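You operate a simulated robot arm through the tools that you are given. There is no shell and no other tool. Be economical: measure what you need, move in short steps, check, and stop when the job is done.

You run a simulated robot arm. Do the job below in one go: nothing can be reset, and whatever is moved stays where it is left.

TASK
Take the silver can and leave it on the blue tile.

The check looks at the end state, three seconds after you hand in, the way a careful person would. Anything else that was tipped, shoved, dropped, spilled or broken makes it a failure.

THE ROBOT
A 6-joint arm with a two-finger parallel gripper, fixed in place. Base frame: the origin is at the foot of the arm, x ahead of it, y to its left, z up; the work surface is at about z = 0. Units: mm, degrees, N and s.
With the tool pointing down near the work surface it reaches from about 140 to 580 mm from the base axis. Its first joint turns from -66.0 to 66.0 degrees. Payload 2.1 kg.
The TCP is the grasp point between the finger pads, 30 mm short of the fingertips. In the tool frame z runs along the fingers and y along their closing line. The gripper opens to 94 mm. The fingers are 28 mm wide and 10 mm thick; the gripper's body (50 by 96 mm) begins 55 mm behind the TCP.
Orientation is that of the tool frame in the base frame, as [roll, pitch, yaw] about the fixed x, y, z axes, in that order (R = Rz(yaw) Ry(pitch) Rx(roll)). With the fingers straight down and closing along the base's y, the tool's x points along the base's -x, its y along +y and its z along -z.

THE INTERFACE
- The arm moves only by the tool servo_tool. Its argument "commands" is a list of rows, each a list of 2 entries, a list of its own where there are three numbers: the shift along the base's x, y, z in mm, then the turn about the base's z in rad. In form: [[[tx, ty, tz], yaw], ...]. A call has 1 to 12 rows; each row is the pose to reach, as a shift and turn from the pose commanded when the call began. "grip" is the closure, from 0 (fully open) to 1 (shut), set as the call begins (left out, the last holds). Rows are played at 5 a second. More than 50 mm and 8.6 degrees between two rows, or a gripper value outside its range, and nothing of the call is played. A pose out of reach is approached as far as the arm can. The call stops where the force on the tool passes 40 N (or 10 N more than at its start, if that is more) or the arm is blocked; 0.2 s more then pass. Each finger travels about 72 mm/s and halts on what it meets, pressing with about 39 N; the grip force reading is that of the motor and also rises with nothing between the fingers. The clock runs only during rows and for 0.2 s after the last one: add rows that repeat a pose to give the fingers time. The reply holds the time, the measured pose of the TCP, the force on the tool along the base axes, the opening and the grip force, in the units named above and with some noise, and new pictures: "pictures" is both (left out), scene, wrist or none.
- Cameras (640 x 400 px; columns grow to the right, rows downward): "scene" is fixed at [59.9, -367.7, 503.4]; the picture's right is [0.76, -0.65, 0.00], its down [-0.26, -0.30, -0.92] and it looks along [0.60, 0.70, -0.39] (base axes); focal length 303 px, centre (320, 200). "wrist" rides on the gripper at [-37, 0, -58] in the tool frame; the picture's right is [0.00, -1.00, 0.00], its down [0.97, 0.00, -0.24] and it looks along [0.24, 0.00, 0.97] (tool axes); focal length 218 px, centre (320, 200).
- locate(camera, pixels): for up to 12 pixels [column, row] of the newest picture of that camera ("zoom" is the newest enlarged one), the place [x, y, z] in the base frame of the surface seen there, good to about 2 mm. No time passes.
- close_up(camera, box): a new picture of the part [left, top, right, bottom] of that camera's present view, enlarged. No time passes.
- finish_job(): hands the job in; it is judged then, once.

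Go step by step. Measure first, check grasps and placings, and put right what went wrong. The budget is 60 turns and 150 pictures, counting those below and the enlarged ones. Unless the task says otherwise, let go and move clear before handing in, and close with one line.

The tools are called after "Emit:" as a command line: name --argument value ..., lists and objects as JSON in quotes. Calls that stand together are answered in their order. servo_tool: Moves the arm, as the interface text tells. Its arguments: {"type":"object","properties":{"commands":{"type":"array"},"grip":{"type":"number"},"pictures":{"type":"string","enum":["both","scene","wrist","none"]}},"required":["commands"]} The other tools are called the same way: locate (camera, pixels) gives the place of the surface under pixels of a picture; close_up (camera, box) takes an enlarged picture of a part of a camera's view; finish_job () hands the job in.

At the start:

```text
clock: 0.0
position: [345.3, 9.8, 343.4]
tool_rot: [-179.9, 0.1, -179.9]
ft_force: [0.0, -0.5, 0.6]
opening: 93.8
gripper_force: 0.0
```

scene: 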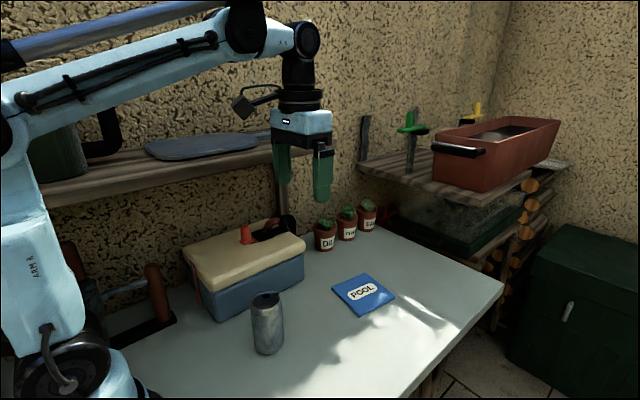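
wrist: 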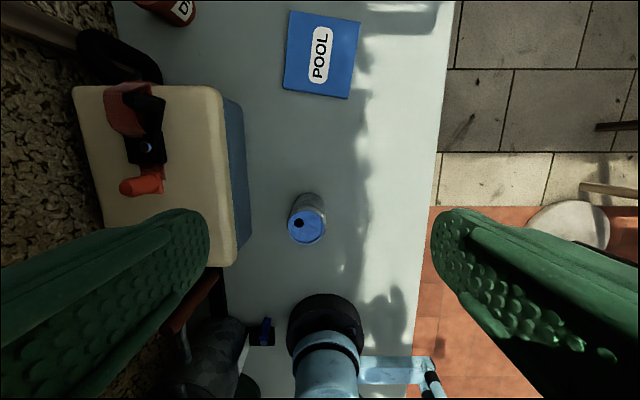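

The scene shows the silver can near (267,322) and the blue tile near (363,294). The wrist view shows the can's top at (307,225) with an opening in it. I'll measure both and take a closer look.

Emit:
locate --camera "wrist" --pixels '[[307, 228], [291, 228], [325, 228], [307, 242], [312, 196], [290, 12], [360, 22], [348, 98], [283, 88], [320, 55], [240, 180], [270, 222]]'

Emit:
locate --camera "scene" --pixels '[[267, 296], [267, 322], [268, 350], [252, 325], [283, 325], [363, 294], [333, 288], [395, 297], [300, 240], [305, 275], [215, 318], [325, 225]]'

Emit:
close_up --camera "wrist" --box '[240, 150, 380, 260]'

Emit:
close_up --camera "scene" --box '[200, 220, 420, 370]'

```text
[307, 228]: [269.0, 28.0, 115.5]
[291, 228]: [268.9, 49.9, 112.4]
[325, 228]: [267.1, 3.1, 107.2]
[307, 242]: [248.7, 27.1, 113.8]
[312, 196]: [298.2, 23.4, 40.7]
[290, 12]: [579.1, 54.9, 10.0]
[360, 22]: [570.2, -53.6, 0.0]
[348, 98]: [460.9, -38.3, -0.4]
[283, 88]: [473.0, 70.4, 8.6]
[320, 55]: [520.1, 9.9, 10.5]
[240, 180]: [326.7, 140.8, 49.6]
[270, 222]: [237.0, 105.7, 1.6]
```

```text
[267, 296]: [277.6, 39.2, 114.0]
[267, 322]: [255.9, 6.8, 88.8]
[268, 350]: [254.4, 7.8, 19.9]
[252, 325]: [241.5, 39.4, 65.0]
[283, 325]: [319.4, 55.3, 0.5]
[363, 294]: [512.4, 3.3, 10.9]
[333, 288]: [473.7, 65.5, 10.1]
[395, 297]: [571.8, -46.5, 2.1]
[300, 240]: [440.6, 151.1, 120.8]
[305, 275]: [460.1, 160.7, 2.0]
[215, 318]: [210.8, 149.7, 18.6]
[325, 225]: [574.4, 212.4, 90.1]
```

```text
3.64 times, centred on (310, 205) of wrist
```

zoom: 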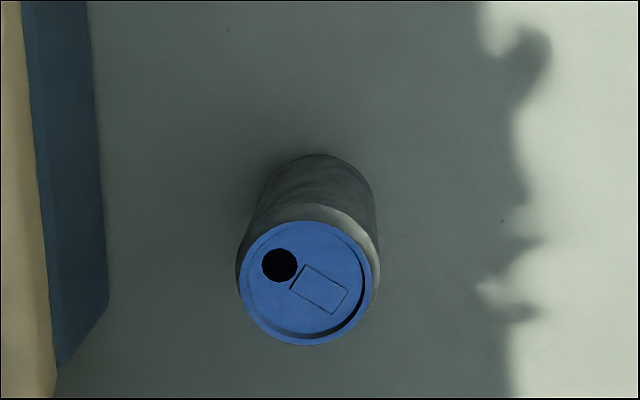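

```text
2.67 times, centred on (310, 295) of scene
```

zoom: 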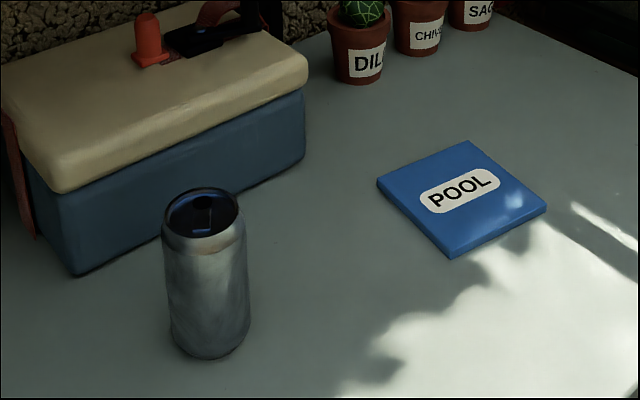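

The can stands upright, centred near (268,29) with its top at z≈115 and a diameter of about 54. It looks open, so I'll keep it level. The tile's centre is near (521,8) with its top at z≈10. I'll move above the can first.

Emit:
servo_tool --commands '[[[-13, 3, -15], 0], [[-26, 6, -35], 0], [[-39, 10, -60], 0], [[-52, 13, -85], 0], [[-65, 16, -110], 0], [[-77, 19, -130], 0], [[-77, 19, -140], 0], [[-77, 19, -140], 0], [[-77, 19, -140], 0]]' --grip 0

```text
clock: 2.0
position: [267.4, 30.3, 204.0]
tool_rot: [-180.0, 0.0, -179.9]
ft_force: [-0.5, -0.2, -0.2]
opening: 93.9
gripper_force: 0.1
```

scene: 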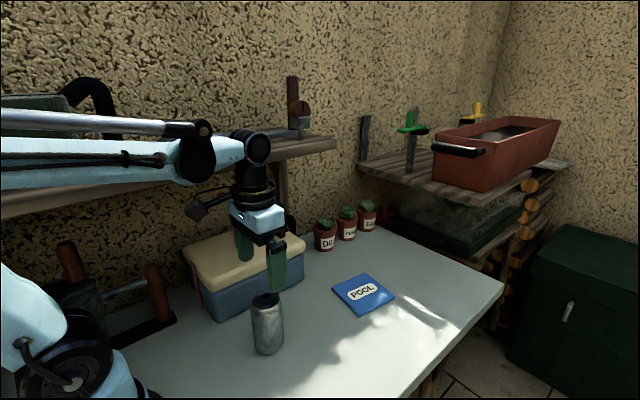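
wrist: 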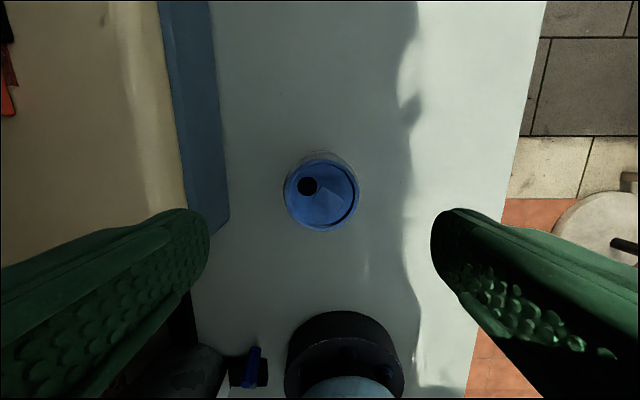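

I'm above the can, with its lid centred at about (321,194). I'll check the lid centre and how much room the left finger has beside the toolbox at (180,200) before going down.

Emit:
locate --camera "wrist" --pixels '[[321, 194], [287, 190], [356, 190], [321, 164], [321, 229], [180, 180], [184, 205], [215, 225], [228, 205], [222, 240]]'

```text
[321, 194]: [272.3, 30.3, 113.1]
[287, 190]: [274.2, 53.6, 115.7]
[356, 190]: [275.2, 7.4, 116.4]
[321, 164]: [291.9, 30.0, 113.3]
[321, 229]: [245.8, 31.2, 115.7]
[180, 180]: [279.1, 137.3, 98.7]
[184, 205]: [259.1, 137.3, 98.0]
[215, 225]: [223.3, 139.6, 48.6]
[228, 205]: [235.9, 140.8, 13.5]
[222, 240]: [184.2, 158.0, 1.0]
```

The lid centre is at (269,30) and the toolbox side is at y≈137, so the left finger (outer edge about 87) has room. I'll go down to z≈74 with the gripper open.

Emit:
servo_tool --commands '[[[2, 0, -15], 0], [[2, 0, -30], 0], [[2, 0, -45], 0], [[2, 0, -60], 0], [[2, 0, -75], 0], [[2, 0, -90], 0], [[2, 0, -105], 0], [[2, 0, -118], 0], [[2, 0, -126], 0], [[2, 0, -130], 0], [[2, 0, -130], 0]]'

```text
clock: 4.4
position: [269.2, 29.1, 73.3]
tool_rot: [180.0, 0.0, 180.0]
ft_force: [0.4, -0.2, -0.1]
opening: 94.1
gripper_force: 0.0
```

scene: 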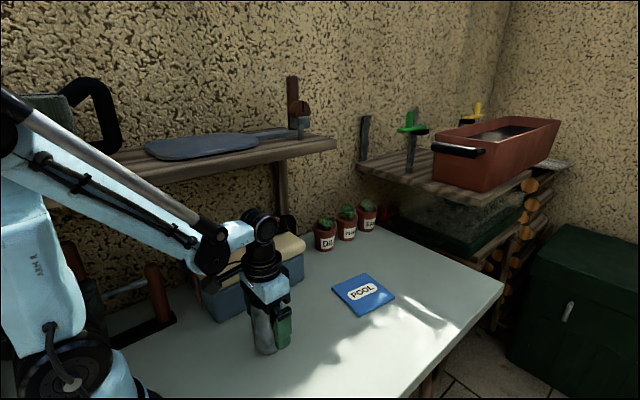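
wrist: 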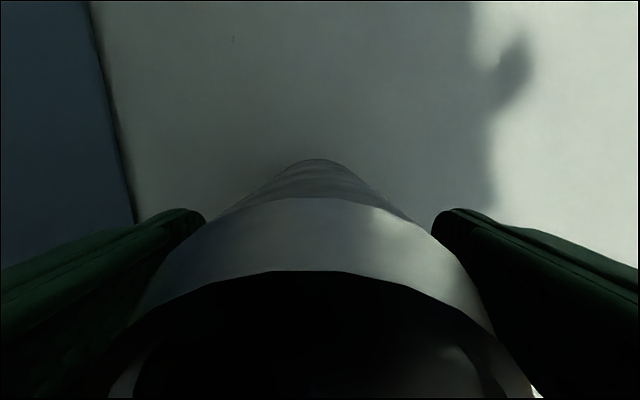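

The can sits evenly between the open fingers, with no contact force. I'll close only partly, to a target just under the can's width, so I don't squeeze it hard.

Emit:
servo_tool --commands '[[[0, 0, 0], 0], [[0, 0, 0], 0], [[0, 0, 0], 0], [[0, 0, 0], 0], [[0, 0, 0], 0]]' --grip 0.5

```text
clock: 5.6
position: [269.3, 29.3, 73.7]
tool_rot: [180.0, -0.1, 180.0]
ft_force: [0.2, 0.3, 0.7]
opening: 55.5
gripper_force: 39.2
```

scene: 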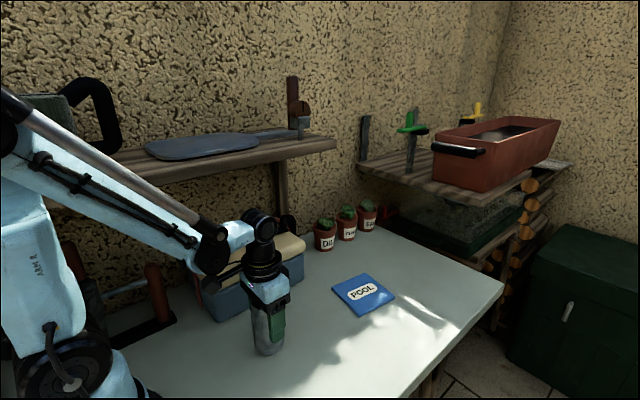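
wrist: 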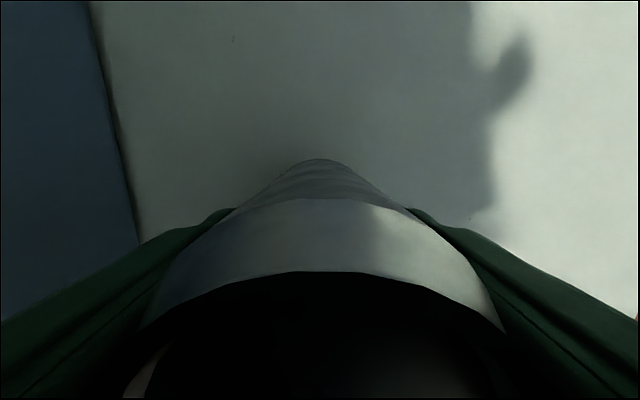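

The fingers stopped on the can at 55.5 mm with 39 N. I'll lift slowly, in small steps, and check that it holds.

Emit:
servo_tool --commands '[[[0, 0, 3], 0], [[0, 0, 8], 0], [[0, 0, 14], 0], [[0, 0, 21], 0], [[0, 0, 28], 0], [[0, 0, 35], 0], [[0, 0, 42], 0], [[0, 0, 47], 0], [[0, 0, 50], 0], [[0, 0, 50], 0]]'

```text
clock: 7.8
position: [270.3, 29.1, 123.9]
tool_rot: [-180.0, 0.0, -179.9]
ft_force: [-0.2, -0.4, 0.2]
opening: 55.6
gripper_force: 39.1
```

scene: 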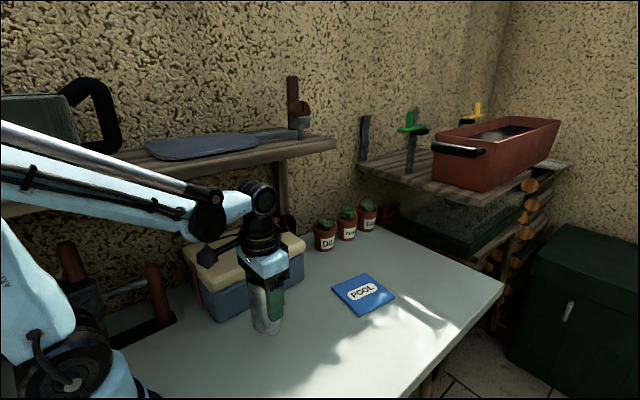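
wrist: 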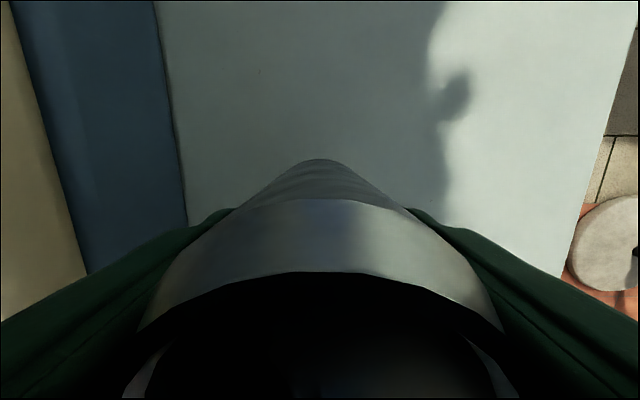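

The can came up with the gripper: it looks the same between the fingers and the opening hasn't changed. I'll carry it level toward the tile in gentle steps.

Emit:
servo_tool --commands '[[[4, 0, 0], 0], [[11, -1, 0], 0], [[21, -2, 0], 0], [[33, -3, 0], 0], [[46, -4, 0], 0], [[60, -5, 0], 0], [[74, -6, 0], 0], [[88, -7, 0], 0], [[101, -8, 0], 0], [[112, -9, 0], 0], [[120, -10, 0], 0], [[124, -10, 0], 0]]' --pictures "scene"

Emit:
servo_tool --commands '[[[4, 0, 0], 0], [[11, -1, 0], 0], [[21, -2, 0], 0], [[33, -3, 0], 0], [[46, -4, 0], 0], [[60, -5, 0], 0], [[74, -6, 0], 0], [[88, -7, 0], 0], [[101, -9, 0], 0], [[113, -10, 0], 0], [[122, -11, 0], 0], [[126, -11, 0], 0]]'

```text
clock: 10.4
position: [391.2, 18.2, 124.7]
tool_rot: [-180.0, 0.1, -179.9]
ft_force: [1.2, -0.4, -1.1]
opening: 55.5
gripper_force: 39.6
```

scene: 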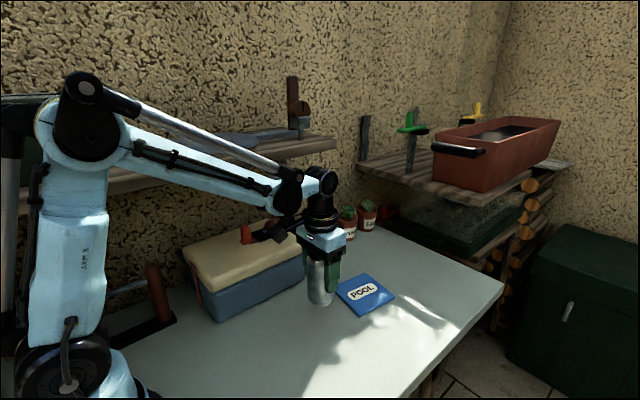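

```text
clock: 13.0
position: [519.0, 8.3, 122.7]
tool_rot: [-179.9, 0.0, 180.0]
ft_force: [0.7, 1.1, -0.4]
opening: 55.6
gripper_force: 38.9
```

scene: 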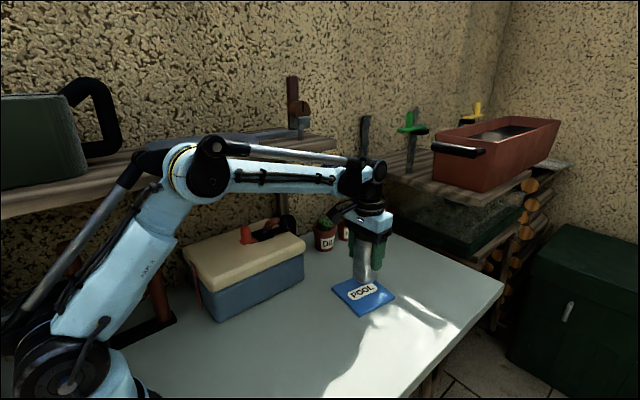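
wrist: 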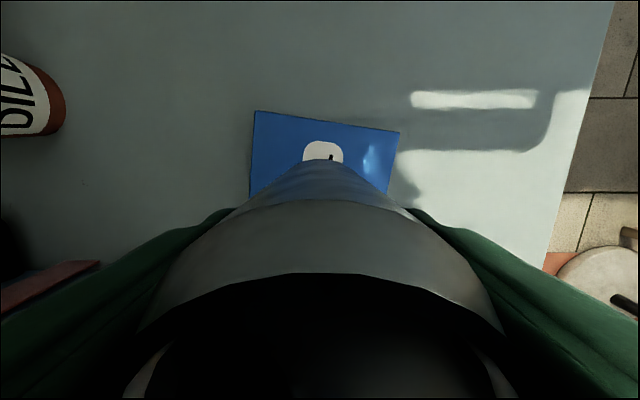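

The can is now over the tile at (519,8), and its base should be at z≈50. I'll confirm the tile's edges and height before lowering.

Emit:
locate --camera "wrist" --pixels '[[258, 115], [395, 135], [254, 185], [385, 188], [330, 150]]'

Emit:
locate --camera "scene" --pixels '[[335, 291], [363, 313], [393, 296], [350, 295], [364, 279]]'

```text
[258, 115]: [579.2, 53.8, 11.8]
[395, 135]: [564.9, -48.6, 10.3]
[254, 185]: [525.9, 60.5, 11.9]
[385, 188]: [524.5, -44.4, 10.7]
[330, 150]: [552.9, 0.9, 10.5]
```

```text
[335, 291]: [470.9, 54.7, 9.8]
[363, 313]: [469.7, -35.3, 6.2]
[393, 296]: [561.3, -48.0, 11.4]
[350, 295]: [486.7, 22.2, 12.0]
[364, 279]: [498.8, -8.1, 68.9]
```

The tile spans about x 465–575 and y −48 to 62 with its top at about 10.5, so the can is centred. I'll lower 38 mm to just above contact, easing off at the end.

Emit:
servo_tool --commands '[[[1, 0, -4], 0], [[1, 0, -10], 0], [[1, 0, -17], 0], [[1, 0, -24], 0], [[1, 0, -30], 0], [[1, 0, -34], 0], [[1, 0, -36], 0], [[1, 0, -37], 0], [[1, 0, -38], 0], [[1, 0, -38], 0]]' --pictures "scene"

Emit:
close_up --camera "scene" --box '[310, 220, 420, 325]'

```text
clock: 15.2
position: [520.9, 9.6, 85.7]
tool_rot: [-180.0, 0.0, -180.0]
ft_force: [-0.6, 0.2, -1.1]
opening: 55.6
gripper_force: 39.2
```

scene: 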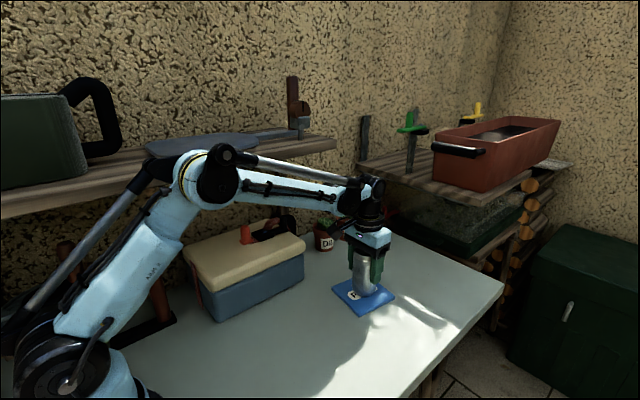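

```text
3.81 times, centred on (365, 272) of scene
```

zoom: 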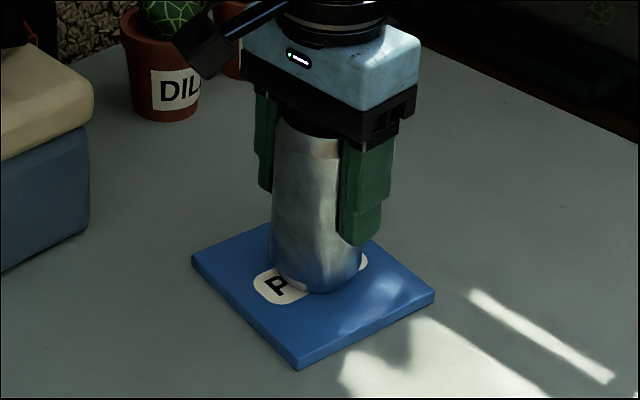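

The can is a millimetre or two above the tile with no contact force yet. I'll go down in half-millimetre steps to find contact.

Emit:
servo_tool --commands '[[[0, 0, -0.5], 0], [[0, 0, -1], 0], [[0, 0, -1.5], 0], [[0, 0, -1.5], 0]]' --pictures "none"

```text
clock: 16.2
position: [521.0, 10.3, 83.1]
tool_rot: [180.0, 0.0, -179.9]
ft_force: [-0.5, 0.1, -0.8]
opening: 55.7
gripper_force: 39.5
```

Emit:
servo_tool --commands '[[[0, 0, -0.5], 0], [[0, 0, -0.5], 0], [[0, 0, -1], 0], [[0, 0, -1], 0]]' --pictures "none"

```text
clock: 17.2
position: [520.4, 10.0, 84.0]
tool_rot: [-180.0, 0.0, -179.9]
ft_force: [0.6, -0.2, 2.2]
opening: 55.7
gripper_force: 39.1
```

The vertical force has risen to 2.2 N, which may be first contact. I'll take one more small step to be sure.

Emit:
servo_tool --commands '[[[0, 0, -0.3], 0], [[0, 0, -0.6], 0], [[0, 0, -0.6], 0]]' --pictures "none"

```text
clock: 18.0
position: [519.0, 9.3, 82.6]
tool_rot: [-180.0, 0.1, -180.0]
ft_force: [2.8, 1.3, 25.9]
opening: 55.7
gripper_force: 38.8
```

The 25.9 N upward push confirms the can is seated on the tile. I'll ease back up 0.5 mm to relieve the load, then open.

Emit:
servo_tool --commands '[[[0, 0, 0.5], 0], [[0, 0, 0.5], 0]]' --pictures "none"

Emit:
servo_tool --commands '[[[0, 0, 0], 0], [[0, 0, 0], 0], [[0, 0, 0], 0], [[0, 0, 0], 0], [[0, 0, 0], 0]]' --grip 0

```text
clock: 18.6
position: [520.7, 9.0, 83.1]
tool_rot: [179.9, 0.0, -180.0]
ft_force: [-1.9, 2.4, 19.7]
opening: 55.7
gripper_force: 38.5
```

```text
clock: 19.8
position: [520.8, 9.1, 84.0]
tool_rot: [179.9, 0.0, -179.9]
ft_force: [-0.2, -0.1, -0.3]
opening: 94.1
gripper_force: 0.0
```

scene: 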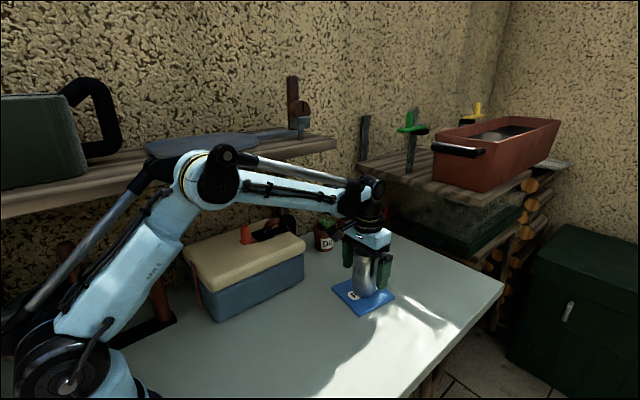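
wrist: 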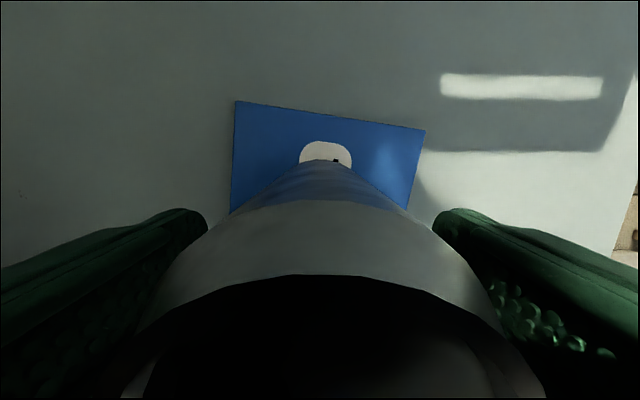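

The fingers are fully open and clear of the can, which stands on the tile. I'll go straight up.

Emit:
servo_tool --commands '[[[0, 0, 8], 0], [[0, 0, 20], 0], [[0, 0, 35], 0], [[0, 0, 50], 0], [[0, 0, 65], 0], [[0, 0, 80], 0], [[0, 0, 95], 0], [[0, 0, 110], 0], [[-10, 0, 125], 0], [[-30, 0, 135], 0], [[-50, 0, 140], 0], [[-50, 0, 140], 0]]'

Emit:
close_up --camera "scene" --box '[290, 200, 440, 325]'

```text
clock: 22.4
position: [470.4, 8.7, 222.1]
tool_rot: [180.0, 0.0, -179.9]
ft_force: [-0.5, 0.0, -0.1]
opening: 93.8
gripper_force: 0.1
```

scene: 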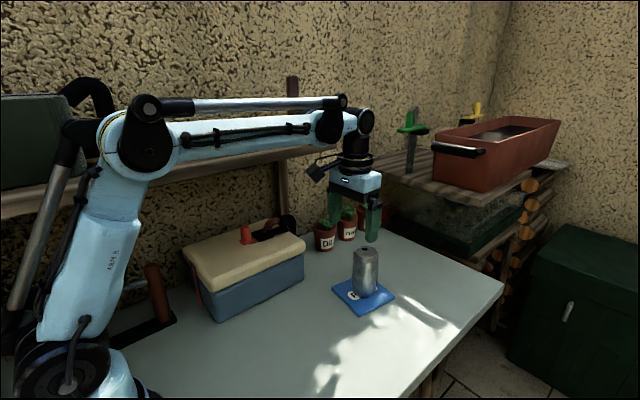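
wrist: 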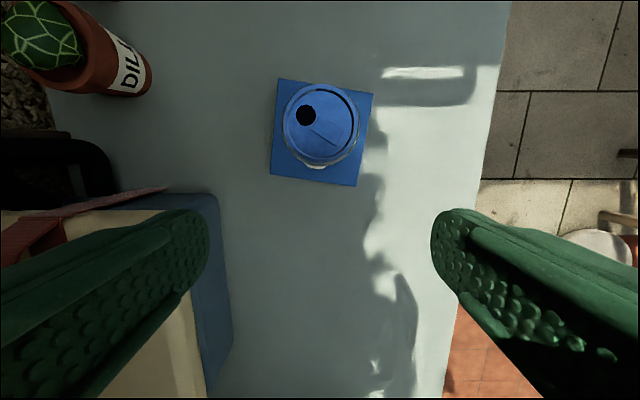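

```text
3.20 times, centred on (365, 262) of scene
```

zoom: 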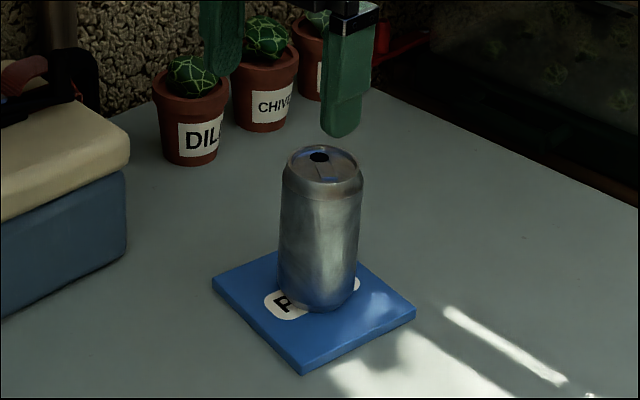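

The can stands upright in the middle of the blue tile. The gripper is clear, and the pots and toolbox look undisturbed, so I'm handing in.

Emit:
finish_job

```text
The job is handed in.
```

The silver can is standing upright near the centre of the blue tile, the gripper is clear of it, and nothing else appears to have been moved.
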